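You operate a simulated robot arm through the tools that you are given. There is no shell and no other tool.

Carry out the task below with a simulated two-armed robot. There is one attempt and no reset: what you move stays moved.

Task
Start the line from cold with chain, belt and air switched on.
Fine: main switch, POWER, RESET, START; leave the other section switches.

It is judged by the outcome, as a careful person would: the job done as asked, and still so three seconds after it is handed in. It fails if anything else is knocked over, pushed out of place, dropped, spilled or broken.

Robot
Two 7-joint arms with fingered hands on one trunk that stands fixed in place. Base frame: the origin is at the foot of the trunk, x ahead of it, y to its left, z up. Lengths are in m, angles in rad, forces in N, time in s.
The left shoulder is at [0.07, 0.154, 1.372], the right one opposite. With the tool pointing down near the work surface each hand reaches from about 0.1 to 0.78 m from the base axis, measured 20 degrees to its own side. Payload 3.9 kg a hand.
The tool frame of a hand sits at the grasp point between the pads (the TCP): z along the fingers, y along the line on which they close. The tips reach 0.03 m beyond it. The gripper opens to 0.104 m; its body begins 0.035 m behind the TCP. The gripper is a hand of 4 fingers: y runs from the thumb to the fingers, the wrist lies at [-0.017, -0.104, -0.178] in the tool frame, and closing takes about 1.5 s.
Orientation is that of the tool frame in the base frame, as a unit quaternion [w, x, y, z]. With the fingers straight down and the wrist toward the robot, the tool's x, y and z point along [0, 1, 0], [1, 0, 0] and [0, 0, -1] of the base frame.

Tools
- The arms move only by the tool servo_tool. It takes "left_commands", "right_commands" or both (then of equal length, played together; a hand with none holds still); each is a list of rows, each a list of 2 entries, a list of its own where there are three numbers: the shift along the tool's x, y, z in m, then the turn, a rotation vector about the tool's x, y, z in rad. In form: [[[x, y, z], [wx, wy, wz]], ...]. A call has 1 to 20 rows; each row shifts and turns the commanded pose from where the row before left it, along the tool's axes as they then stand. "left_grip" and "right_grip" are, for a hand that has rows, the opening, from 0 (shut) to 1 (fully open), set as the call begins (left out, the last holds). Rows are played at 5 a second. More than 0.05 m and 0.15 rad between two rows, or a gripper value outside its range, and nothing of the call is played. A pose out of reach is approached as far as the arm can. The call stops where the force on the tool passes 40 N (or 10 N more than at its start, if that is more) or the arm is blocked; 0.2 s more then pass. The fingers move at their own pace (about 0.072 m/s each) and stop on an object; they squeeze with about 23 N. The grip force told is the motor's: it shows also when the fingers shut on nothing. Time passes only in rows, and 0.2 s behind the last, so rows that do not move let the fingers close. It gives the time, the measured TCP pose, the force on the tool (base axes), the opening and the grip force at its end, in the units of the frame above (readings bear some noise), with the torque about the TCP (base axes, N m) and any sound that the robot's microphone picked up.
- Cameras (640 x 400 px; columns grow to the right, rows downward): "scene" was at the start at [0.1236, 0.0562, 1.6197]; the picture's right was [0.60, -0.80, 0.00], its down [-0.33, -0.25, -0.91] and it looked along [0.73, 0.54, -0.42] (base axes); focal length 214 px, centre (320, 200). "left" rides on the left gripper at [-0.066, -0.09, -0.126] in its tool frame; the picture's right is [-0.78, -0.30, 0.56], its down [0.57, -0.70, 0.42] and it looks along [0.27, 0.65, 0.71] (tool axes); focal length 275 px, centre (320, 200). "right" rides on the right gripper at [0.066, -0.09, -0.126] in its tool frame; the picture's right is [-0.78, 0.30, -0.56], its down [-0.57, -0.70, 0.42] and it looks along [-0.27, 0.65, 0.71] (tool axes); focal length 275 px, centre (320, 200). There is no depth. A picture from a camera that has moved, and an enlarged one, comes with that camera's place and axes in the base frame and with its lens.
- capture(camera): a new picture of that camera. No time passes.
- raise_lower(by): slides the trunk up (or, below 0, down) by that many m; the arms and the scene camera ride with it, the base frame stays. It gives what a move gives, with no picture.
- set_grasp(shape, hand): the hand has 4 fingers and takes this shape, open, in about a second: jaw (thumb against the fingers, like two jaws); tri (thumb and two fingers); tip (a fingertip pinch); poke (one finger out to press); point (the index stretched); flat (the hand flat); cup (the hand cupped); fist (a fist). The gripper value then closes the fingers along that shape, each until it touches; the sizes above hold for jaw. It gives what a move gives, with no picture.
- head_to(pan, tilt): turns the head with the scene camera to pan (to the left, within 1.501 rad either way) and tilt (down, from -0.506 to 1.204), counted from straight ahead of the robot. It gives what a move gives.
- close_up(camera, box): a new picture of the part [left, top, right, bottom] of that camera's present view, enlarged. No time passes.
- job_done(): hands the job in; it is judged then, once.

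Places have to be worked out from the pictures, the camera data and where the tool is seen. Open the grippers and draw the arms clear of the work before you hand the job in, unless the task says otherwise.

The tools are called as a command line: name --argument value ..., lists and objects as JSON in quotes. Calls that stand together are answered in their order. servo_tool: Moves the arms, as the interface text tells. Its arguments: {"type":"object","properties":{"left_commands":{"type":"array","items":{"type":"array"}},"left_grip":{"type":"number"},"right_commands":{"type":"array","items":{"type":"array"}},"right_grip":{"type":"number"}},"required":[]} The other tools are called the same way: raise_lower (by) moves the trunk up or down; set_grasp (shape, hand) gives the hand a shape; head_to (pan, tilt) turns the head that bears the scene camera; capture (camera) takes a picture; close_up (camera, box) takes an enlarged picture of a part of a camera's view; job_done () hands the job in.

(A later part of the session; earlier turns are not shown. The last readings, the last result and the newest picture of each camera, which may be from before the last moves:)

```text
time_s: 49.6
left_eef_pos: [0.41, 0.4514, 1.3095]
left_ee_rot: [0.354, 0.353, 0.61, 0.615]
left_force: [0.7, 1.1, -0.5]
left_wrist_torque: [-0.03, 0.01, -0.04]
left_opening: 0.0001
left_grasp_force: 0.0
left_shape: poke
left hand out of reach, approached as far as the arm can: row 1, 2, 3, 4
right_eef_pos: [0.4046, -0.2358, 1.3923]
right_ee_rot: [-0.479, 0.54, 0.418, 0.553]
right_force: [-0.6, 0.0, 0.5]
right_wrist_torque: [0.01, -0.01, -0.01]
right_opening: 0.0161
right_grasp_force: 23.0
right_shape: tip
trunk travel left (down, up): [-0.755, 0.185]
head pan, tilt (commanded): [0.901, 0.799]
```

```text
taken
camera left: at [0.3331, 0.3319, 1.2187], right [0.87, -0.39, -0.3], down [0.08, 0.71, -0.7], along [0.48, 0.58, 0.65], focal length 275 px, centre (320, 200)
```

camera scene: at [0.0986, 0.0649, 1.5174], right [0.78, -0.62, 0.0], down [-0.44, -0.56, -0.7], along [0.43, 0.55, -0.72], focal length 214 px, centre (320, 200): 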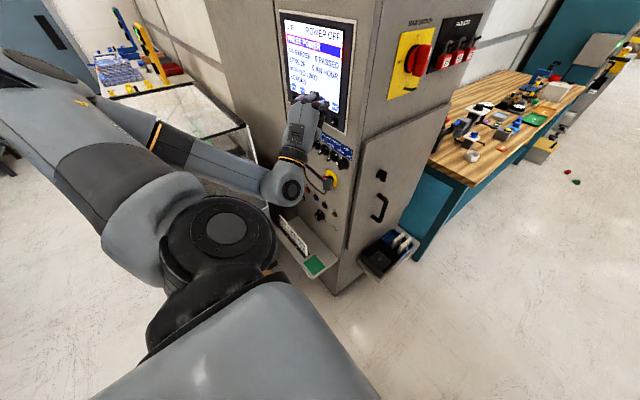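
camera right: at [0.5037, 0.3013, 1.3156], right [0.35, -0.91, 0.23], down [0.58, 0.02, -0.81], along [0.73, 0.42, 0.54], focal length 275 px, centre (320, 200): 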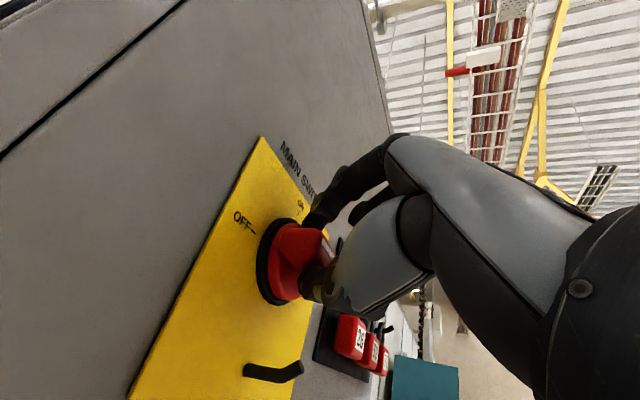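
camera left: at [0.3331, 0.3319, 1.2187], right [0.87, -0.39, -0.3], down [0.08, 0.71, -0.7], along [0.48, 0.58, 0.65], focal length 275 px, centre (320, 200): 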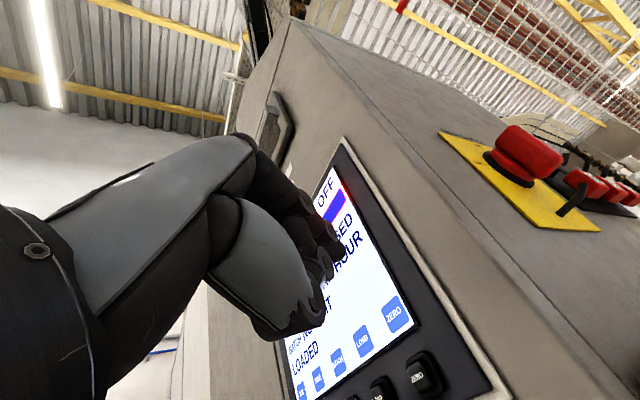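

The elbow is raised, well above the hood. I'll pull the hand back a little and lower the trunk 15 cm to bring the panel into comfortable reach, then view it.

servo_tool --left_commands '[[[0, 0, -0.03], [0, 0, 0]], [[0, 0, -0.03], [0, 0, 0]]]'

raise_lower --by -0.15

head_to --pan 0.85 --tilt 0.5

capture --camera "scene"

capture --camera "left"

```text
time_s: 50.2
left_eef_pos: [0.3551, 0.4209, 1.3089]
left_ee_rot: [0.354, 0.352, 0.61, 0.615]
left_force: [0.2, 0.4, -0.3]
left_wrist_torque: [0.02, 0.0, -0.01]
left_opening: 0.0001
left_grasp_force: 0.0
left_shape: poke
right_eef_pos: [0.4027, -0.2356, 1.3934]
right_ee_rot: [-0.479, 0.539, 0.418, 0.553]
right_force: [-1.1, 0.0, 0.1]
right_wrist_torque: [-0.02, 0.04, -0.02]
right_opening: 0.0161
right_grasp_force: 23.2
right_shape: tip
trunk travel left (down, up): [-0.755, 0.185]
head pan, tilt (commanded): [0.901, 0.799]
```

```text
time_s: 52.0
left_eef_pos: [0.3593, 0.4225, 1.1566]
left_ee_rot: [0.353, 0.353, 0.611, 0.615]
left_force: [-0.4, -0.5, -0.7]
left_wrist_torque: [-0.04, 0.02, 0.02]
left_opening: 0.0002
left_grasp_force: 0.0
left_shape: poke
right_eef_pos: [0.4061, -0.2363, 1.2424]
right_ee_rot: [-0.478, 0.54, 0.418, 0.552]
right_force: [0.1, -0.4, 0.1]
right_wrist_torque: [-0.01, -0.01, 0.02]
right_opening: 0.016
right_grasp_force: 22.7
right_shape: tip
trunk travel left (down, up): [-0.605, 0.335]
head pan, tilt (commanded): [0.901, 0.799]
```

```text
time_s: 52.8
left_eef_pos: [0.3605, 0.4223, 1.1574]
left_ee_rot: [0.354, 0.354, 0.609, 0.615]
left_force: [0.1, 0.2, 0.2]
left_wrist_torque: [0.01, -0.01, -0.01]
left_opening: 0.0
left_grasp_force: 0.1
left_shape: poke
right_eef_pos: [0.4073, -0.2369, 1.2424]
right_ee_rot: [-0.479, 0.54, 0.418, 0.552]
right_force: [-0.7, 0.0, 1.1]
right_wrist_torque: [-0.01, 0.01, -0.02]
right_opening: 0.016
right_grasp_force: 22.8
right_shape: tip
trunk travel left (down, up): [-0.605, 0.335]
head pan, tilt (commanded): [0.85, 0.499]
```

```text
taken
camera scene: at [0.1097, 0.069, 1.3932], right [0.75, -0.66, 0.0], down [-0.32, -0.36, -0.88], along [0.58, 0.66, -0.48], focal length 214 px, centre (320, 200)
```

scene: 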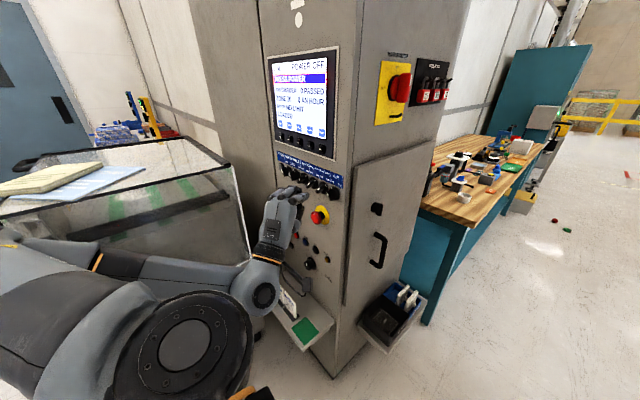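

```text
taken
camera left: at [0.2837, 0.3021, 1.0667], right [0.87, -0.39, -0.3], down [0.08, 0.71, -0.7], along [0.48, 0.58, 0.65], focal length 275 px, centre (320, 200)
```

left: 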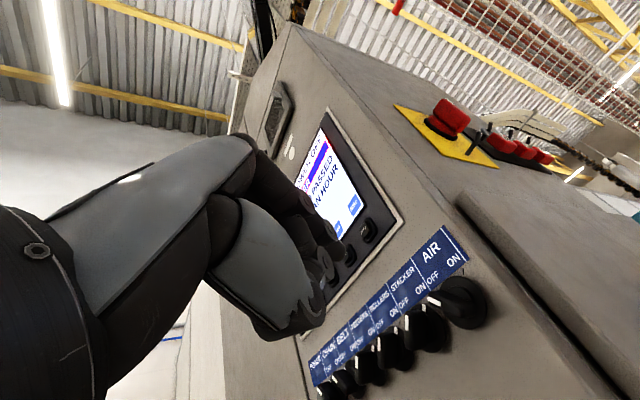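

Now I'll zoom both cameras on the knob row to triangulate each knob and POWER.

close_up --camera "scene" --box '[265, 140, 355, 210]'

close_up --camera "left" --box '[290, 210, 510, 400]'

```text
5.71 times, centred on (310, 175) of scene
camera zoom: at [0.1097, 0.069, 1.3932], right [0.75, -0.66, 0.0], down [-0.32, -0.36, -0.88], along [0.58, 0.66, -0.48], focal length 1226 px, centre (377, 343)
```

zoom: 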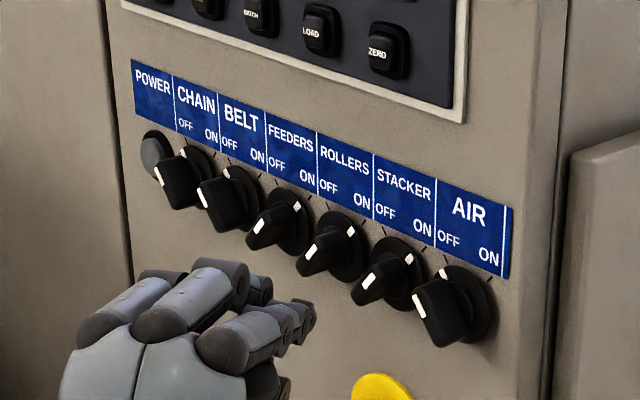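

```text
2.11 times, centred on (400, 305) of left
camera zoom: at [0.2837, 0.3021, 1.0667], right [0.87, -0.39, -0.3], down [0.08, 0.71, -0.7], along [0.48, 0.58, 0.65], focal length 580 px, centre (152, -21)
```

zoom: 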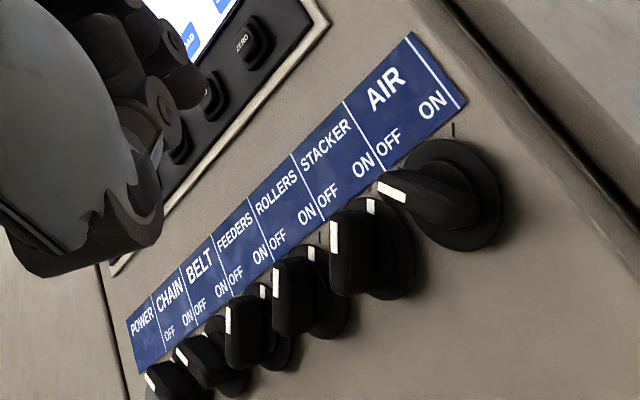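

Knob pivots come out at z≈1.12, y≈: AIR 0.446, STACKER 0.493, ROLLERS 0.540, FEEDERS 0.587, BELT 0.634, CHAIN 0.681, POWER 0.728; panel x≈0.50, knob fronts x≈0.47. I'll bring the poke finger (10° yaw) in front of a spot just left of the CHAIN knob and check alignment.

servo_tool --left_commands '[[[0, 0, 0], [0, -0.1164, 0]], [[0, 0, 0], [0, -0.1164, 0]], [[0, 0, 0], [0, -0.1164, 0]], [[0.0448, -0.0088, 0.013], [0, 0, 0]], [[0.0448, -0.0088, 0.013], [0, 0, 0]], [[0.0448, -0.0088, 0.013], [0, 0, 0]], [[0.0448, -0.0088, 0.013], [0, 0, 0]], [[0.0448, -0.0088, 0.013], [0, 0, 0]], [[0.0448, -0.0088, 0.013], [0, 0, 0]]]'

capture --camera "scene"

close_up --camera "scene" --box '[245, 140, 355, 220]'

capture --camera "left"

```text
time_s: 54.8
left_eef_pos: [0.4155, 0.4653, 1.1008]
left_ee_rot: [0.454, 0.454, 0.54, 0.544]
left_force: [-0.1, -1.4, -0.8]
left_wrist_torque: [-0.03, -0.01, 0.0]
left_opening: 0.0002
left_grasp_force: 0.0
left_shape: poke
left hand out of reach, approached as far as the arm can: row 3, 4, 5, 6, 7, 8, 9
right_eef_pos: [0.4064, -0.2364, 1.2417]
right_ee_rot: [-0.478, 0.54, 0.418, 0.553]
right_force: [0.8, -0.8, 0.3]
right_wrist_torque: [0.01, 0.01, 0.01]
right_opening: 0.0159
right_grasp_force: 23.2
right_shape: tip
trunk travel left (down, up): [-0.605, 0.335]
head pan, tilt (commanded): [0.85, 0.499]
```

```text
taken
camera scene: at [0.1097, 0.0694, 1.3933], right [0.75, -0.66, 0.0], down [-0.32, -0.36, -0.88], along [0.58, 0.66, -0.48], focal length 214 px, centre (320, 200)
```

scene: 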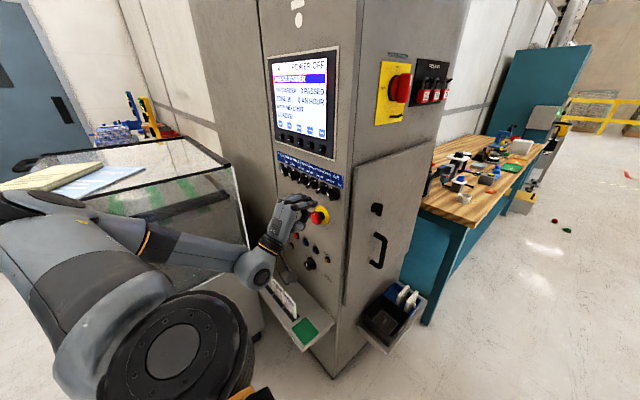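

```text
5.00 times, centred on (300, 180) of scene
camera zoom: at [0.1097, 0.0694, 1.3933], right [0.75, -0.66, 0.0], down [-0.32, -0.36, -0.88], along [0.58, 0.66, -0.48], focal length 1072 px, centre (420, 300)
```

zoom: 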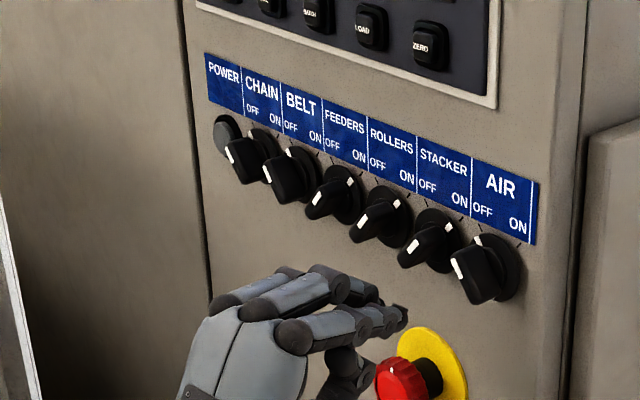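

```text
taken
camera left: at [0.3032, 0.3792, 1.0091], right [0.69, -0.66, -0.3], down [0.32, 0.64, -0.7], along [0.65, 0.38, 0.65], focal length 275 px, centre (320, 200)
```

left: 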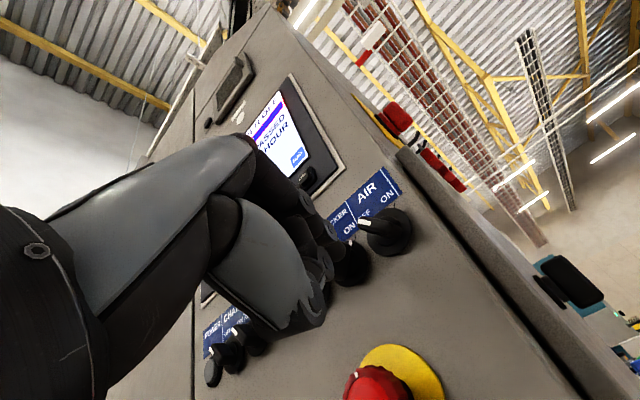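

The left arm jammed at a joint limit with this roll (wrist below the tool). The palm axis suggests the wrist should be on the right side instead, so I'll back away from the panel and roll the hand −90° about its pointing axis (fingers left, thumb right).

servo_tool --left_commands '[[[0, 0, -0.04], [0, 0, 0]], [[0, 0.01, -0.04], [0, 0, 0]], [[0, 0, 0], [0, 0, -0.1428]], [[0, 0, 0], [0, 0, -0.1428]], [[0, 0, 0], [0, 0, -0.1428]], [[0, 0, 0], [0, 0, -0.1428]], [[0, 0, 0], [0, 0, -0.1428]], [[0, 0, 0], [0, 0, -0.1428]], [[0, 0, 0], [0, 0, -0.1428]], [[0, 0, 0], [0, 0, -0.1428]], [[0, 0, 0], [0, 0, -0.1428]], [[0, 0, 0], [0, 0, -0.1428]], [[0, 0, 0], [0, 0, -0.1428]]]'

capture --camera "scene"

capture --camera "left"

```text
time_s: 57.6
left_eef_pos: [0.4559, 0.4811, 1.2297]
left_ee_rot: [0.704, -0.061, 0.705, 0.064]
left_force: [-0.4, -0.3, -0.3]
left_wrist_torque: [-0.02, 0.0, 0.0]
left_opening: 0.0002
left_grasp_force: 0.0
left_shape: poke
left hand out of reach, approached as far as the arm can: row 1, 2, 3, 4, 5, 6, 7, 8, 9, 10, 11, 12, 13
right_eef_pos: [0.407, -0.236, 1.2414]
right_ee_rot: [-0.479, 0.539, 0.418, 0.552]
right_force: [0.3, 0.6, -0.3]
right_wrist_torque: [0.02, 0.02, 0.0]
right_opening: 0.0159
right_grasp_force: 23.0
right_shape: tip
trunk travel left (down, up): [-0.605, 0.335]
head pan, tilt (commanded): [0.85, 0.499]
```

```text
taken
camera scene: at [0.1103, 0.069, 1.3932], right [0.75, -0.66, 0.0], down [-0.32, -0.36, -0.88], along [0.58, 0.66, -0.48], focal length 214 px, centre (320, 200)
```

scene: 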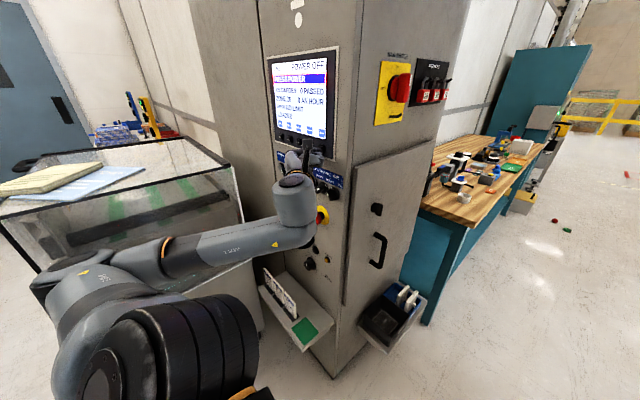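

```text
taken
camera left: at [0.3461, 0.3702, 1.2956], right [0.6, -0.2, 0.77], down [0.54, -0.61, -0.58], along [0.59, 0.76, -0.26], focal length 275 px, centre (320, 200)
```

left: 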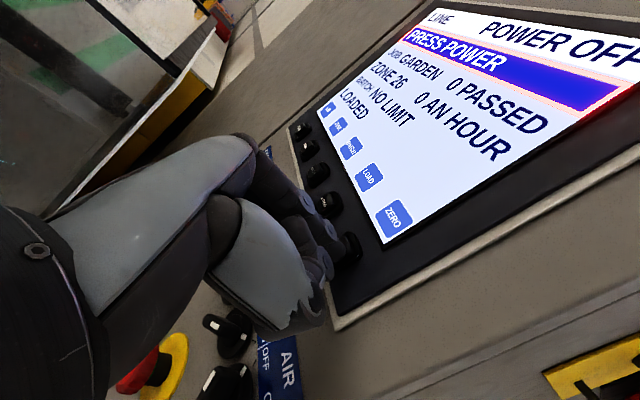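

The hand is rolled right (wrist on the right) but the position drifted to (0.456, 0.481, 1.230), close to the soft keys, with no contact force. I'll immediately draw it back and to the left, where this orientation should suit the arm better.

servo_tool --left_commands '[[[0, 0.0, -0.03], [0, 0, 0]], [[0, 0.03, -0.03], [0, 0, 0]], [[0, 0.035, -0.02], [0, 0, 0]], [[0, 0.035, 0], [0, 0, 0]]]'

capture --camera "scene"

close_up --camera "scene" --box '[260, 40, 350, 160]'

```text
time_s: 58.6
left_eef_pos: [0.4501, 0.55, 1.2604]
left_ee_rot: [0.705, -0.062, 0.704, 0.065]
left_force: [0.6, 0.0, 0.0]
left_wrist_torque: [0.0, 0.01, -0.02]
left_opening: 0.0001
left_grasp_force: 0.1
left_shape: poke
left hand out of reach, approached as far as the arm can: row 1, 2, 3, 4
right_eef_pos: [0.4065, -0.2352, 1.2422]
right_ee_rot: [-0.478, 0.54, 0.418, 0.552]
right_force: [0.1, 0.7, 0.0]
right_wrist_torque: [0.0, 0.0, 0.01]
right_opening: 0.0159
right_grasp_force: 23.3
right_shape: tip
trunk travel left (down, up): [-0.605, 0.335]
head pan, tilt (commanded): [0.85, 0.499]
```

```text
taken
camera scene: at [0.11, 0.0702, 1.3932], right [0.75, -0.66, 0.0], down [-0.32, -0.36, -0.88], along [0.58, 0.66, -0.48], focal length 214 px, centre (320, 200)
```

scene: 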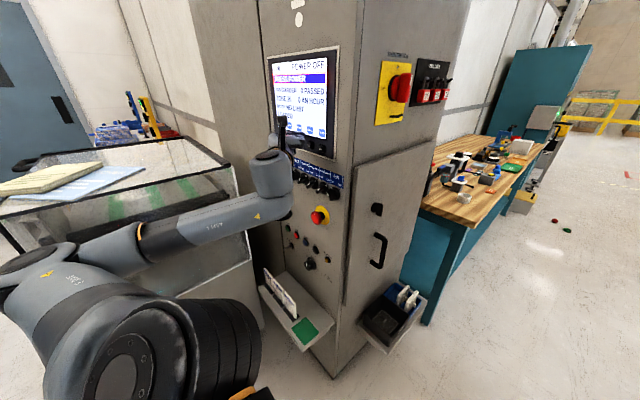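

```text
3.33 times, centred on (305, 100) of scene
camera zoom: at [0.11, 0.0702, 1.3932], right [0.75, -0.66, 0.0], down [-0.32, -0.36, -0.88], along [0.58, 0.66, -0.48], focal length 715 px, centre (370, 533)
```

zoom: 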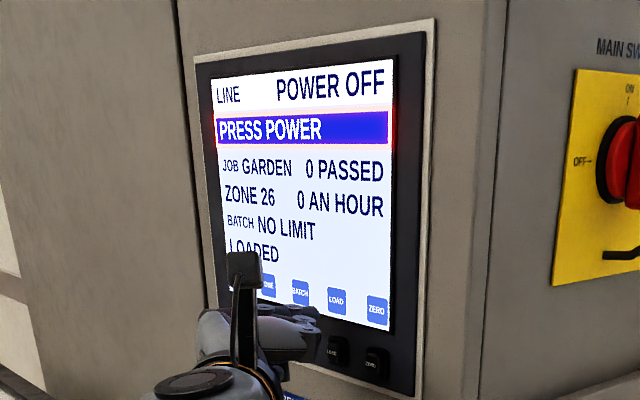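

No keys were pressed (display unchanged). The wrist is at its flex limit here, so I'll yaw the hand right by 30° while backing away from the panel to relieve it.

servo_tool --left_commands '[[[0, 0, -0.02], [0.131, 0, 0]], [[0, 0, -0.02], [0.131, 0, 0]], [[0, 0, -0.02], [0.131, 0, 0]], [[0, 0, -0.02], [0.131, 0, 0]]]'

capture --camera "scene"

```text
time_s: 59.1
left_eef_pos: [0.4633, 0.5088, 1.2538]
left_ee_rot: [0.714, 0.002, 0.7, -0.004]
left_force: [-46.5, 9.4, -1.0]
left_wrist_torque: [-0.08, -0.4, 0.32]
left_opening: 0.0
left_grasp_force: 0.0
left_shape: poke
left hand out of reach, approached as far as the arm can: row 1, 2
right_eef_pos: [0.3988, -0.2308, 1.2528]
right_ee_rot: [-0.473, 0.528, 0.427, 0.562]
right_force: [-0.4, -0.1, -0.2]
right_wrist_torque: [-0.02, 0.0, -0.02]
right_opening: 0.016
right_grasp_force: 22.8
right_shape: tip
trunk travel left (down, up): [-0.605, 0.335]
head pan, tilt (commanded): [0.85, 0.499]
heard: click
stopped in row 2 (left hand): the force on the tool passed its limit at 56 N (the readings are from after the stop); the commanded pose is now the measured one
```

```text
taken
camera scene: at [0.0948, 0.0744, 1.3941], right [0.76, -0.65, 0.01], down [-0.3, -0.37, -0.88], along [0.58, 0.66, -0.47], focal length 214 px, centre (320, 200)
```

scene: 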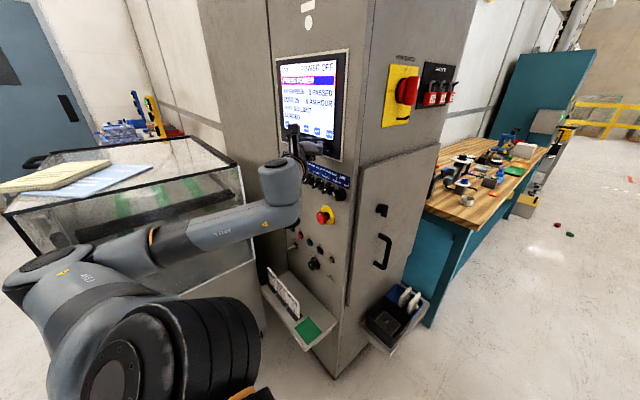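

The finger pressed the display area (a click was heard). I'll check the display for any change before moving.

close_up --camera "scene" --box '[265, 40, 355, 160]'

capture --camera "left"

close_up --camera "scene" --box '[265, 130, 355, 210]'

```text
3.33 times, centred on (310, 100) of scene
camera zoom: at [0.0948, 0.0744, 1.3941], right [0.76, -0.65, 0.01], down [-0.3, -0.37, -0.88], along [0.58, 0.66, -0.47], focal length 715 px, centre (353, 533)
```

zoom: 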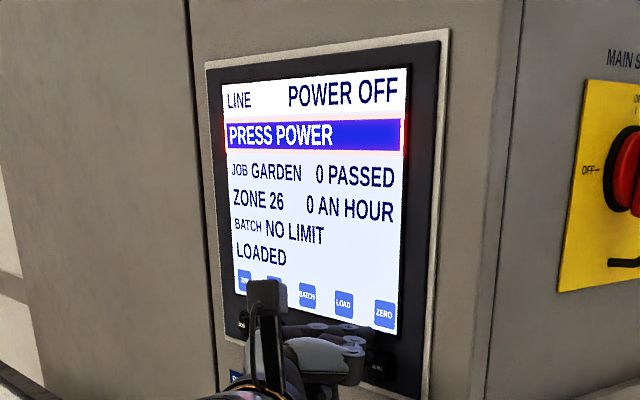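

```text
taken
camera left: at [0.3346, 0.4196, 1.3161], right [0.54, -0.3, 0.79], down [0.43, -0.71, -0.56], along [0.73, 0.64, -0.25], focal length 275 px, centre (320, 200)
```

left: 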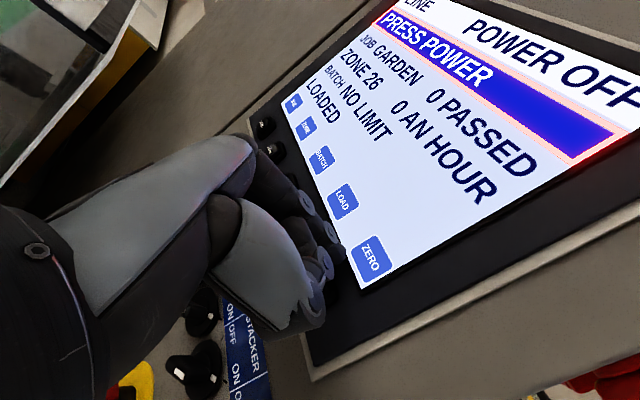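

```text
5.00 times, centred on (310, 170) of scene
camera zoom: at [0.0948, 0.0744, 1.3941], right [0.76, -0.65, 0.01], down [-0.3, -0.37, -0.88], along [0.58, 0.66, -0.47], focal length 1072 px, centre (370, 350)
```

zoom: 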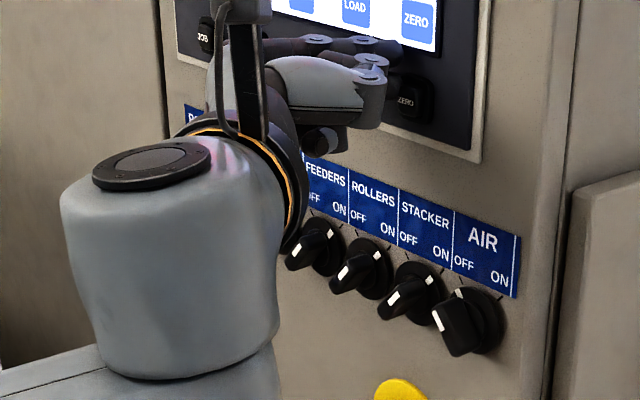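

The display is unchanged. To get off the panel without fighting the joint limits, I'll swing the hand left about its wrist (yaw left with the wrist stationary), which pulls the fingertip back from the screen.

servo_tool --left_commands '[[[0, 0.0233, -0.0186], [-0.131, 0, 0]], [[0, 0.0233, -0.0136], [-0.131, 0, 0]], [[0, 0.0233, -0.0136], [-0.131, 0, 0]], [[0, 0.0233, -0.0136], [-0.131, 0, 0]]]'

capture --camera "scene"

```text
time_s: 59.5
left_eef_pos: [0.4626, 0.509, 1.2553]
left_ee_rot: [0.712, -0.014, 0.702, 0.015]
left_force: [-45.4, 3.6, -8.2]
left_wrist_torque: [0.07, 0.14, 0.27]
left_opening: 0.0
left_grasp_force: 0.0
left_shape: poke
left hand out of reach, approached as far as the arm can: row 1
right_eef_pos: [0.3988, -0.2375, 1.2528]
right_ee_rot: [-0.471, 0.528, 0.421, 0.568]
right_force: [0.3, -0.5, 0.0]
right_wrist_torque: [0.01, 0.01, -0.01]
right_opening: 0.0161
right_grasp_force: 22.7
right_shape: tip
trunk travel left (down, up): [-0.605, 0.335]
head pan, tilt (commanded): [0.85, 0.499]
stopped in row 1 (right hand): the arm was blocked; the commanded pose is now the measured one
```

```text
taken
camera scene: at [0.0949, 0.0696, 1.3941], right [0.76, -0.65, 0.01], down [-0.3, -0.36, -0.88], along [0.58, 0.66, -0.47], focal length 214 px, centre (320, 200)
```

scene: 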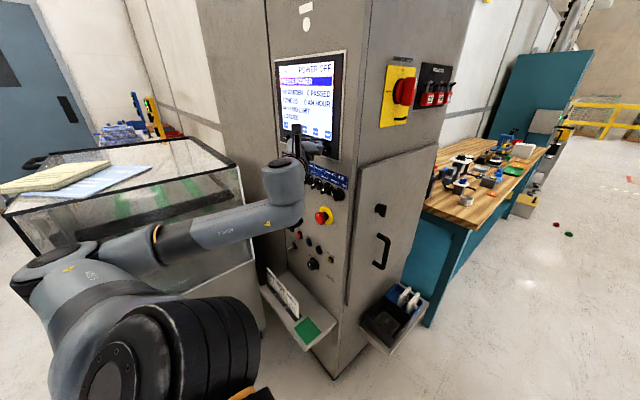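

The finger is still pressing (45 N) and pushing the trunk back. The cleanest release is to curl the finger: set the left hand to a fist.

set_grasp --hand "left" --shape "fist"

capture --camera "left"

close_up --camera "scene" --box '[255, 50, 365, 170]'

```text
time_s: 60.4
left_eef_pos: [0.4816, 0.5071, 1.2496]
left_ee_rot: [0.709, -0.008, 0.705, 0.012]
left_force: [30.2, 15.2, 26.0]
left_wrist_torque: [0.16, -0.48, 0.4]
left_opening: 0.0
left_grasp_force: 0.1
left_shape: fist
right_eef_pos: [0.4141, -0.2371, 1.2474]
right_ee_rot: [-0.474, 0.534, 0.419, 0.561]
right_force: [0.6, 0.7, -0.7]
right_wrist_torque: [0.01, 0.02, -0.02]
right_opening: 0.016
right_grasp_force: 22.6
right_shape: tip
trunk travel left (down, up): [-0.605, 0.335]
head pan, tilt (commanded): [0.85, 0.499]
```

```text
taken
camera left: at [0.3573, 0.4117, 1.3144], right [0.56, -0.29, 0.78], down [0.45, -0.68, -0.58], along [0.7, 0.67, -0.26], focal length 275 px, centre (320, 200)
```

left: 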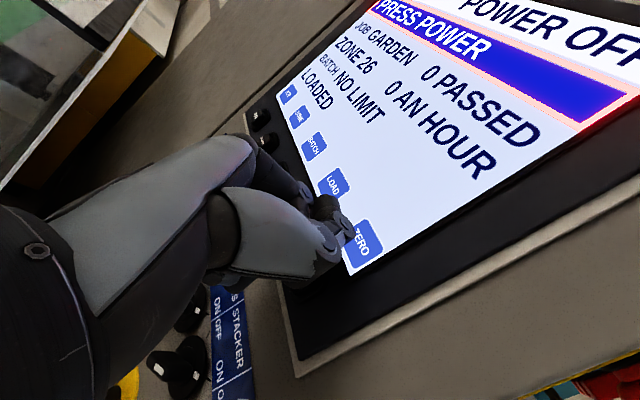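

```text
3.33 times, centred on (310, 110) of scene
camera zoom: at [0.1165, 0.0697, 1.393], right [0.75, -0.66, 0.0], down [-0.32, -0.36, -0.88], along [0.58, 0.66, -0.48], focal length 715 px, centre (353, 500)
```

zoom: 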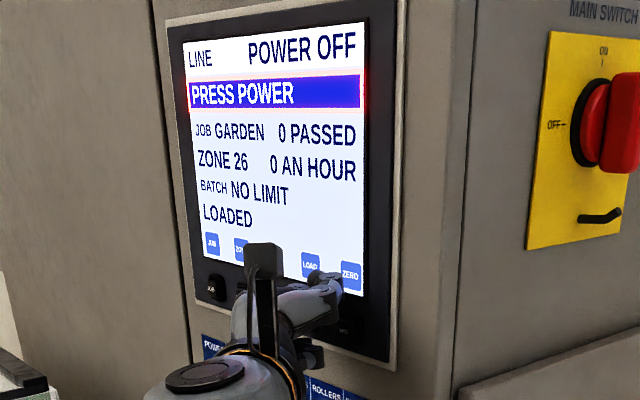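

Forces changed sign, perhaps a transient as the trunk sprang back. I'll let it settle with idle rows and re-read.

servo_tool --left_commands '[[[0, 0, 0], [0, 0, 0]], [[0, 0, 0], [0, 0, 0]]]'

close_up --camera "left" --box '[180, 120, 420, 320]'

```text
time_s: 61.0
left_eef_pos: [0.4811, 0.5063, 1.2484]
left_ee_rot: [0.708, -0.01, 0.706, 0.014]
left_force: [29.4, 12.6, 24.7]
left_wrist_torque: [0.12, -0.47, 0.39]
left_opening: 0.0001
left_grasp_force: 0.1
left_shape: fist
right_eef_pos: [0.414, -0.2382, 1.2466]
right_ee_rot: [-0.474, 0.534, 0.419, 0.561]
right_force: [-0.1, 0.8, -0.1]
right_wrist_torque: [0.0, -0.04, 0.0]
right_opening: 0.016
right_grasp_force: 22.7
right_shape: tip
trunk travel left (down, up): [-0.605, 0.335]
head pan, tilt (commanded): [0.85, 0.499]
```

```text
2.00 times, centred on (300, 220) of left
camera zoom: at [0.3577, 0.4119, 1.3138], right [0.56, -0.28, 0.78], down [0.45, -0.68, -0.58], along [0.69, 0.67, -0.26], focal length 551 px, centre (360, 160)
```

zoom: 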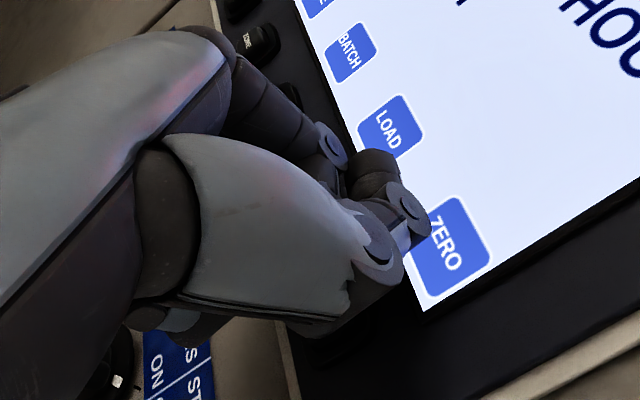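

A steady +x pull suggests the curled fingers are pinching a soft key. I'll open the fist slightly to release it.

servo_tool --left_commands '[[[0, 0, 0], [0, 0, 0]], [[0, 0, 0], [0, 0, 0]]]' --left_grip 0.15

close_up --camera "left" --box '[180, 120, 420, 320]'

```text
time_s: 61.6
left_eef_pos: [0.4818, 0.5078, 1.2483]
left_ee_rot: [0.708, -0.01, 0.706, 0.014]
left_force: [27.3, 12.4, 24.0]
left_wrist_torque: [0.12, -0.44, 0.39]
left_opening: 0.0
left_grasp_force: 0.0
left_shape: fist
right_eef_pos: [0.4132, -0.2369, 1.2471]
right_ee_rot: [-0.473, 0.535, 0.418, 0.561]
right_force: [-0.8, 0.8, -0.2]
right_wrist_torque: [0.01, -0.03, -0.01]
right_opening: 0.0158
right_grasp_force: 23.1
right_shape: tip
trunk travel left (down, up): [-0.605, 0.335]
head pan, tilt (commanded): [0.85, 0.499]
```

```text
2.00 times, centred on (300, 220) of left
camera zoom: at [0.3578, 0.4121, 1.3136], right [0.56, -0.28, 0.78], down [0.45, -0.68, -0.58], along [0.69, 0.67, -0.26], focal length 551 px, centre (360, 160)
```

zoom: 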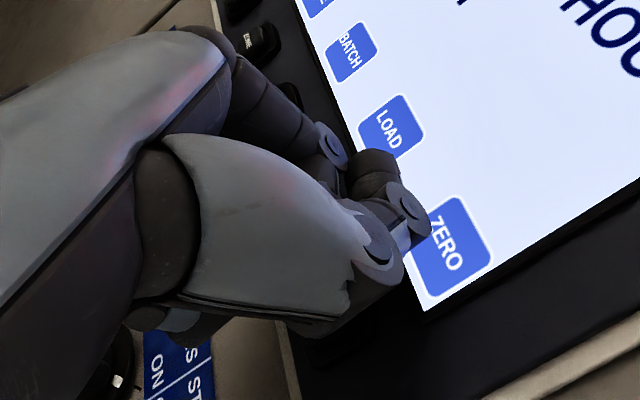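

The fist won't open further. I'll look closely at the hand/key contact from the scene camera.

close_up --camera "scene" --box '[270, 110, 350, 180]'

close_up --camera "left" --box '[270, 170, 370, 270]'

capture --camera "scene"

```text
5.71 times, centred on (310, 145) of scene
camera zoom: at [0.1153, 0.0701, 1.3928], right [0.75, -0.66, 0.0], down [-0.32, -0.36, -0.88], along [0.58, 0.66, -0.48], focal length 1226 px, centre (377, 514)
```

zoom: 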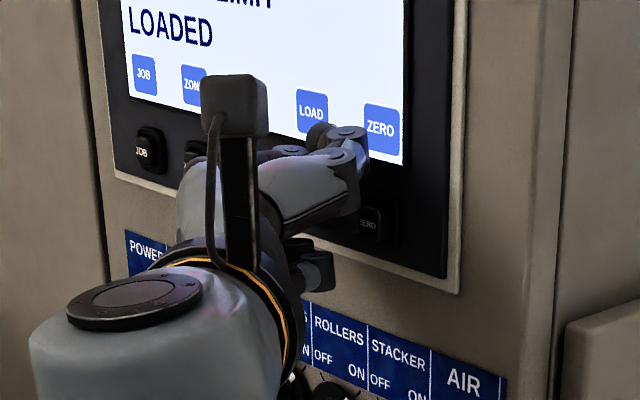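

```text
4.00 times, centred on (320, 220) of left
camera zoom: at [0.3578, 0.4121, 1.3136], right [0.56, -0.28, 0.78], down [0.45, -0.68, -0.58], along [0.69, 0.67, -0.26], focal length 1101 px, centre (320, 120)
```

zoom: 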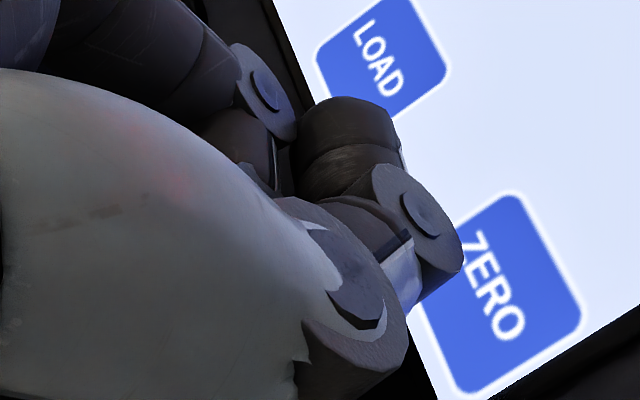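

```text
taken
camera scene: at [0.1153, 0.0701, 1.3928], right [0.75, -0.66, 0.0], down [-0.32, -0.36, -0.88], along [0.58, 0.66, -0.48], focal length 214 px, centre (320, 200)
```

scene: 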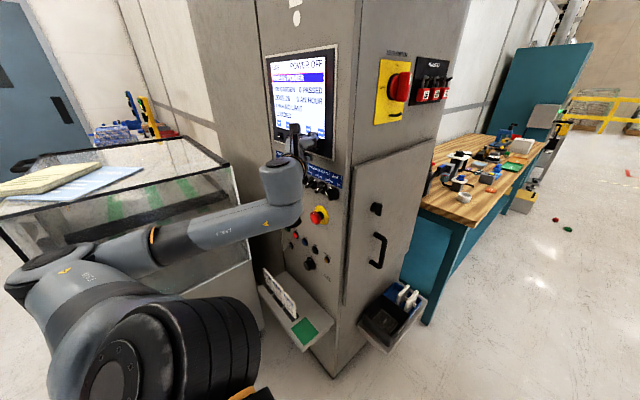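

The fist sits over the LOAD/ZERO keys and is being held there. I'll try swinging it left about the wrist in a single small step, watching the force.

servo_tool --left_commands '[[[-0.004, 0.012, -0.006], [-0.065, 0, 0]]]'

close_up --camera "left" --box '[180, 120, 420, 320]'

```text
time_s: 62.0
left_eef_pos: [0.4829, 0.513, 1.2481]
left_ee_rot: [0.704, -0.029, 0.709, 0.035]
left_force: [40.8, -1.6, 9.7]
left_wrist_torque: [-0.14, -0.57, 0.5]
left_opening: 0.0
left_grasp_force: 0.2
left_shape: fist
right_eef_pos: [0.4191, -0.2418, 1.2438]
right_ee_rot: [-0.475, 0.536, 0.416, 0.56]
right_force: [0.5, -0.2, -0.5]
right_wrist_torque: [0.01, 0.0, -0.01]
right_opening: 0.0162
right_grasp_force: 23.0
right_shape: tip
trunk travel left (down, up): [-0.605, 0.335]
head pan, tilt (commanded): [0.85, 0.499]
```

```text
2.00 times, centred on (300, 220) of left
camera zoom: at [0.3645, 0.4114, 1.3147], right [0.59, -0.25, 0.77], down [0.48, -0.66, -0.58], along [0.65, 0.71, -0.27], focal length 551 px, centre (360, 160)
```

zoom: 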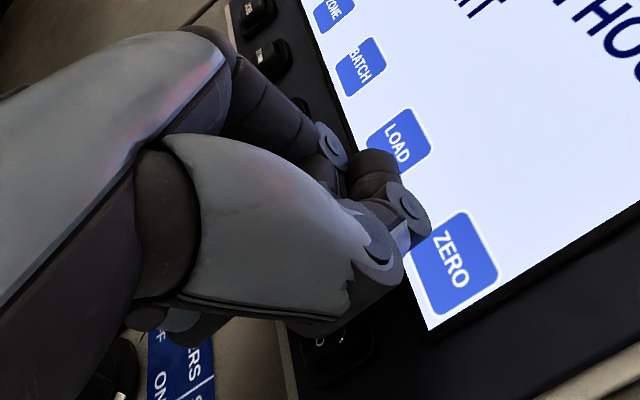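

The hand seems to be pinching the LOAD key while the arm pulls back. Re-extending the index (poke) should release it, and the arm's pull will carry the hand back.

set_grasp --hand "left" --shape "poke"

close_up --camera "left" --box '[180, 120, 420, 320]'

close_up --camera "scene" --box '[255, 50, 365, 180]'

```text
time_s: 62.9
left_eef_pos: [0.4645, 0.5226, 1.2525]
left_ee_rot: [0.708, -0.036, 0.704, 0.038]
left_force: [-18.3, 4.2, -2.8]
left_wrist_torque: [0.06, 0.32, 0.12]
left_opening: 0.0002
left_grasp_force: 0.0
left_shape: poke
right_eef_pos: [0.406, -0.2374, 1.246]
right_ee_rot: [-0.473, 0.536, 0.416, 0.562]
right_force: [0.8, -0.2, -1.3]
right_wrist_torque: [0.09, -0.03, 0.06]
right_opening: 0.016
right_grasp_force: 22.6
right_shape: tip
trunk travel left (down, up): [-0.605, 0.335]
head pan, tilt (commanded): [0.85, 0.499]
```

```text
2.00 times, centred on (300, 220) of left
camera zoom: at [0.347, 0.4189, 1.3184], right [0.58, -0.24, 0.78], down [0.5, -0.65, -0.57], along [0.64, 0.72, -0.26], focal length 551 px, centre (360, 160)
```

zoom: 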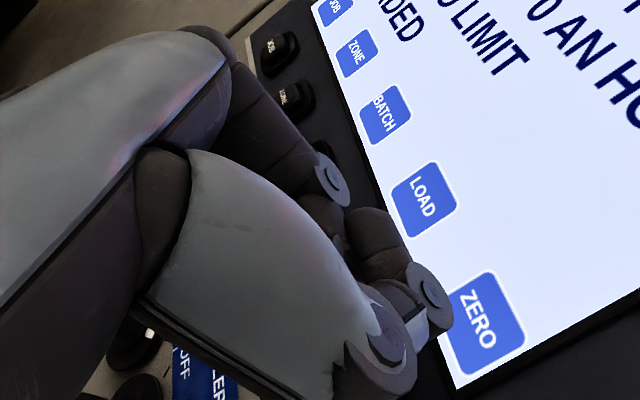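

```text
3.08 times, centred on (310, 115) of scene
camera zoom: at [0.1036, 0.0716, 1.3935], right [0.76, -0.65, 0.0], down [-0.31, -0.36, -0.88], along [0.58, 0.66, -0.48], focal length 660 px, centre (351, 462)
```

zoom: 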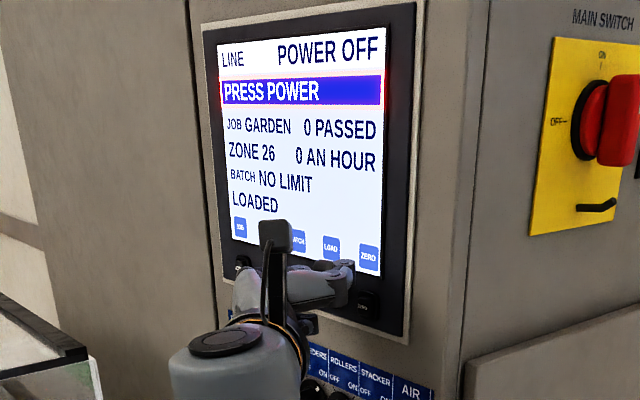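

Released: now only 18 N of pressing, display unchanged. I'll swing left about the wrist again to lift the fingertip off.

servo_tool --left_commands '[[[0, 0.0183, -0.0126], [-0.1, 0, 0]], [[0, 0.0183, -0.0106], [-0.1, 0, 0]], [[0, 0.0183, -0.0106], [-0.1, 0, 0]]]'

capture --camera "left"

capture --camera "scene"

```text
time_s: 63.2
left_eef_pos: [0.4655, 0.522, 1.2558]
left_ee_rot: [0.709, -0.045, 0.702, 0.048]
left_force: [-16.6, 4.0, -0.3]
left_wrist_torque: [0.03, 0.17, 0.09]
left_opening: 0.0
left_grasp_force: 0.0
left_shape: poke
right_eef_pos: [0.405, -0.2393, 1.2499]
right_ee_rot: [-0.471, 0.533, 0.418, 0.566]
right_force: [-0.1, 0.6, 1.1]
right_wrist_torque: [-0.03, 0.01, -0.02]
right_opening: 0.0161
right_grasp_force: 23.0
right_shape: tip
trunk travel left (down, up): [-0.605, 0.335]
head pan, tilt (commanded): [0.85, 0.499]
stopped in row 1 (right hand): the arm was blocked; the commanded pose is now the measured one
```

```text
taken
camera left: at [0.3492, 0.4165, 1.3192], right [0.58, -0.22, 0.78], down [0.52, -0.64, -0.57], along [0.63, 0.74, -0.26], focal length 275 px, centre (320, 200)
```

left: 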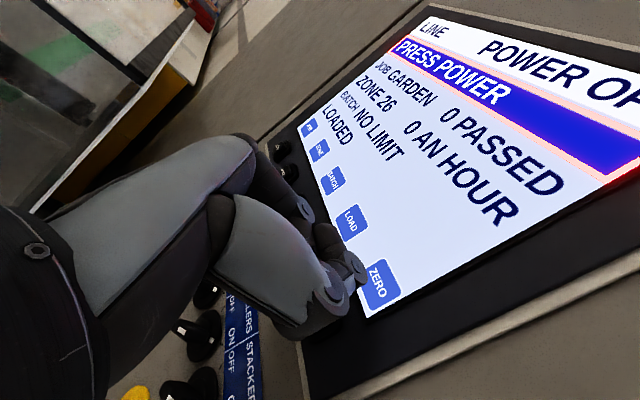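

```text
taken
camera scene: at [0.104, 0.0712, 1.3936], right [0.75, -0.66, 0.0], down [-0.31, -0.36, -0.88], along [0.58, 0.66, -0.48], focal length 214 px, centre (320, 200)
```

scene: 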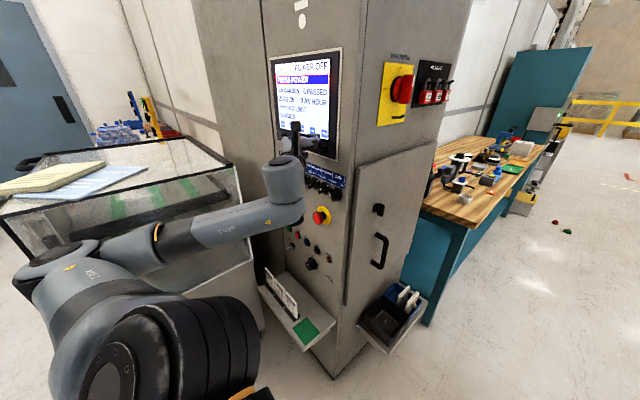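

The guard tripped on the right arm (trunk displaced), not on contact. I'll repeat in short calls, with idle rows for the right arm too.

servo_tool --left_commands '[[[0, 0.015, -0.02], [-0.08, 0, 0]], [[0, 0.015, -0.02], [-0.08, 0, 0]]]' --right_commands '[[[0, 0, 0], [0, 0, 0]], [[0, 0, 0], [0, 0, 0]]]'

capture --camera "left"

```text
time_s: 63.8
left_eef_pos: [0.4287, 0.5425, 1.2585]
left_ee_rot: [0.701, -0.102, 0.698, 0.104]
left_force: [-0.2, 0.1, 0.5]
left_wrist_torque: [-0.01, -0.04, 0.01]
left_opening: 0.0003
left_grasp_force: 0.0
left_shape: poke
left hand out of reach, approached as far as the arm can: row 2
right_eef_pos: [0.4071, -0.2393, 1.2484]
right_ee_rot: [-0.472, 0.534, 0.417, 0.564]
right_force: [0.5, 0.3, -0.7]
right_wrist_torque: [0.0, 0.0, -0.01]
right_opening: 0.0158
right_grasp_force: 22.5
right_shape: tip
trunk travel left (down, up): [-0.605, 0.335]
head pan, tilt (commanded): [0.85, 0.499]
```

```text
taken
camera left: at [0.3347, 0.4197, 1.324], right [0.62, -0.13, 0.78], down [0.61, -0.55, -0.57], along [0.5, 0.83, -0.26], focal length 275 px, centre (320, 200)
```

left: 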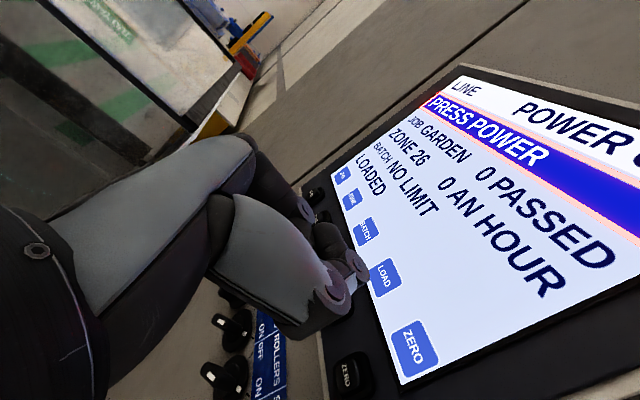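

Free of contact now, display unchanged. I'll continue the leftward swing for more clearance from the panel.

servo_tool --left_commands '[[[0, 0.0233, -0.0156], [-0.131, 0, 0]], [[0, 0.0233, -0.0156], [-0.131, 0, 0]], [[0, 0.0233, -0.0156], [-0.131, 0, 0]]]' --right_commands '[[[0, 0, 0], [0, 0, 0]], [[0, 0, 0], [0, 0, 0]], [[0, 0, 0], [0, 0, 0]]]'

capture --camera "scene"

close_up --camera "scene" --box '[255, 40, 365, 180]'

```text
time_s: 64.6
left_eef_pos: [0.3627, 0.5854, 1.2609]
left_ee_rot: [0.668, -0.236, 0.665, 0.238]
left_force: [-0.2, -0.3, -0.9]
left_wrist_torque: [-0.02, 0.01, -0.03]
left_opening: 0.0
left_grasp_force: 0.0
left_shape: poke
right_eef_pos: [0.4088, -0.2407, 1.2479]
right_ee_rot: [-0.472, 0.535, 0.416, 0.563]
right_force: [-0.7, 0.1, 1.1]
right_wrist_torque: [0.0, 0.02, 0.0]
right_opening: 0.0161
right_grasp_force: 23.2
right_shape: tip
trunk travel left (down, up): [-0.605, 0.335]
head pan, tilt (commanded): [0.85, 0.499]
```

```text
taken
camera scene: at [0.1098, 0.0691, 1.3933], right [0.75, -0.66, 0.0], down [-0.32, -0.36, -0.88], along [0.58, 0.66, -0.48], focal length 214 px, centre (320, 200)
```

scene: 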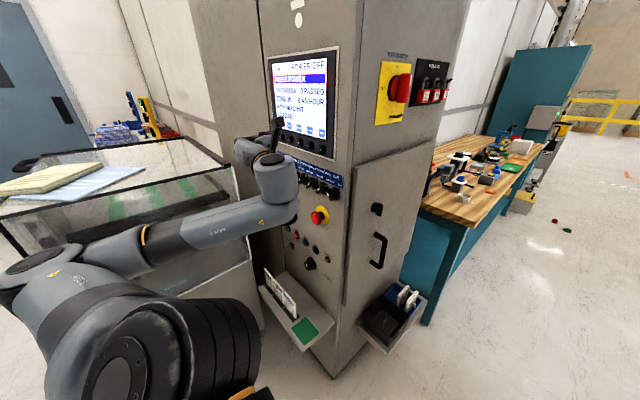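

```text
2.86 times, centred on (310, 110) of scene
camera zoom: at [0.1098, 0.0691, 1.3933], right [0.75, -0.66, 0.0], down [-0.32, -0.36, -0.88], along [0.58, 0.66, -0.48], focal length 613 px, centre (349, 457)
```

zoom: 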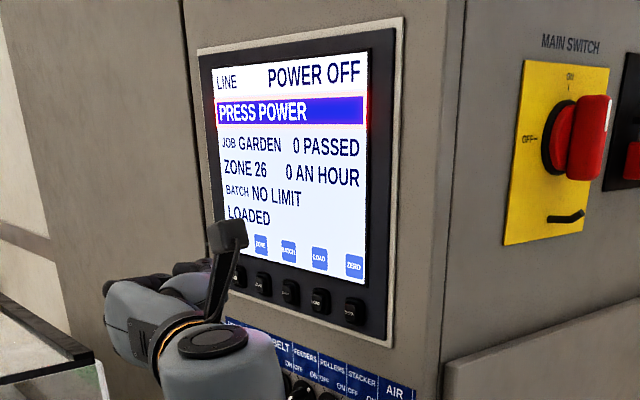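

Clear and unchanged. This posture (hand yawed 39° left, wrist right) is reachable and makes the finger nearly normal to the panel. I'll lower the trunk 14 cm to bring the finger to knob/button height.

raise_lower --by -0.14

head_to --pan 0.9 --tilt 0.35

capture --camera "scene"

capture --camera "left"

```text
time_s: 66.3
left_eef_pos: [0.3622, 0.5849, 1.1203]
left_ee_rot: [0.669, -0.234, 0.664, 0.238]
left_force: [-0.6, 0.5, 0.7]
left_wrist_torque: [-0.01, -0.04, -0.02]
left_opening: 0.0
left_grasp_force: 0.1
left_shape: poke
right_eef_pos: [0.4084, -0.2405, 1.1075]
right_ee_rot: [-0.472, 0.535, 0.416, 0.564]
right_force: [-0.2, -0.5, 0.2]
right_wrist_torque: [0.01, 0.07, 0.01]
right_opening: 0.0161
right_grasp_force: 22.9
right_shape: tip
trunk travel left (down, up): [-0.465, 0.475]
head pan, tilt (commanded): [0.85, 0.499]
```

```text
time_s: 67.0
left_eef_pos: [0.364, 0.5851, 1.1207]
left_ee_rot: [0.668, -0.234, 0.664, 0.238]
left_force: [-0.3, 0.5, 0.4]
left_wrist_torque: [-0.05, -0.04, 0.02]
left_opening: 0.0
left_grasp_force: 0.1
left_shape: poke
right_eef_pos: [0.4089, -0.2404, 1.1082]
right_ee_rot: [-0.471, 0.535, 0.416, 0.565]
right_force: [-0.8, -0.5, -0.6]
right_wrist_torque: [-0.03, 0.01, -0.03]
right_opening: 0.0157
right_grasp_force: 23.2
right_shape: tip
trunk travel left (down, up): [-0.465, 0.475]
head pan, tilt (commanded): [0.901, 0.351]
```

```text
taken
camera scene: at [0.1076, 0.0739, 1.2669], right [0.78, -0.62, 0.0], down [-0.21, -0.27, -0.94], along [0.58, 0.74, -0.34], focal length 214 px, centre (320, 200)
```

scene: 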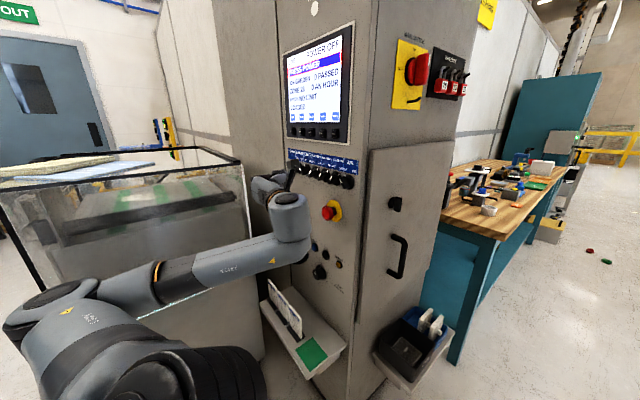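

```text
taken
camera left: at [0.321, 0.4356, 1.1858], right [0.62, 0.12, 0.78], down [0.77, -0.27, -0.57], along [0.15, 0.95, -0.26], focal length 275 px, centre (320, 200)
```

left: 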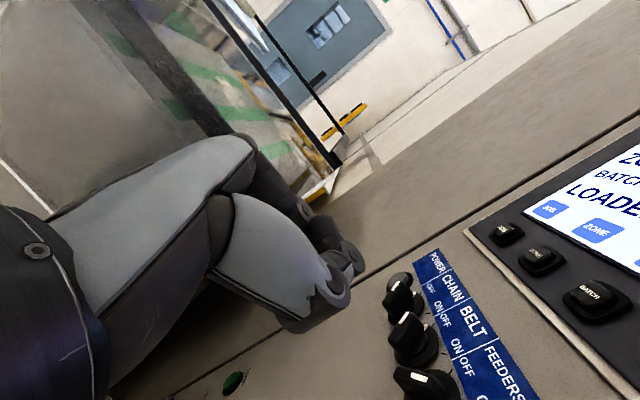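

The left camera now sees the POWER/CHAIN/BELT controls well. I'll zoom to locate them precisely.

close_up --camera "left" --box '[350, 230, 510, 400]'

close_up --camera "scene" --box '[235, 140, 365, 230]'

```text
2.35 times, centred on (430, 315) of left
camera zoom: at [0.321, 0.4356, 1.1858], right [0.62, 0.12, 0.78], down [0.77, -0.27, -0.57], along [0.15, 0.95, -0.26], focal length 648 px, centre (61, -71)
```

zoom: 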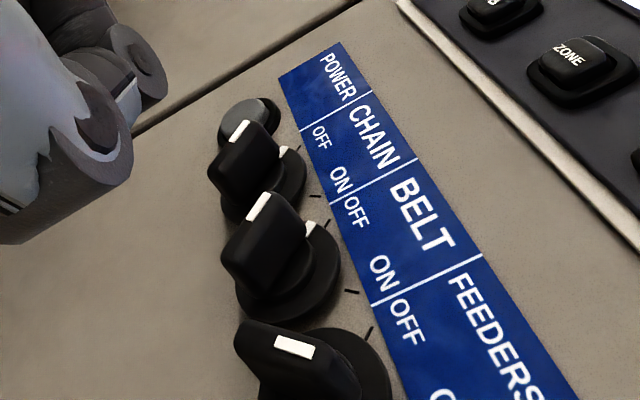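

```text
4.44 times, centred on (300, 185) of scene
camera zoom: at [0.1076, 0.0739, 1.2669], right [0.78, -0.62, 0.0], down [-0.21, -0.27, -0.94], along [0.58, 0.74, -0.34], focal length 953 px, centre (409, 267)
```

zoom: 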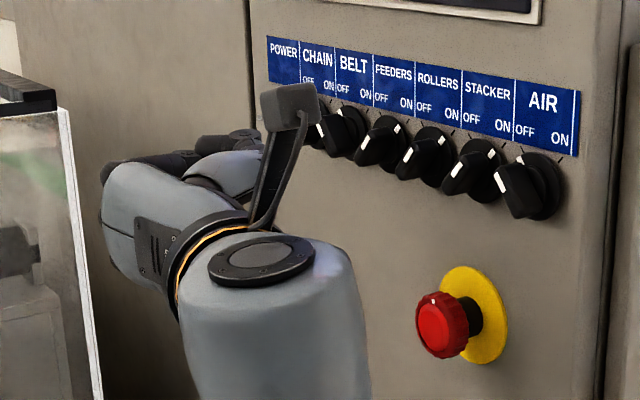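

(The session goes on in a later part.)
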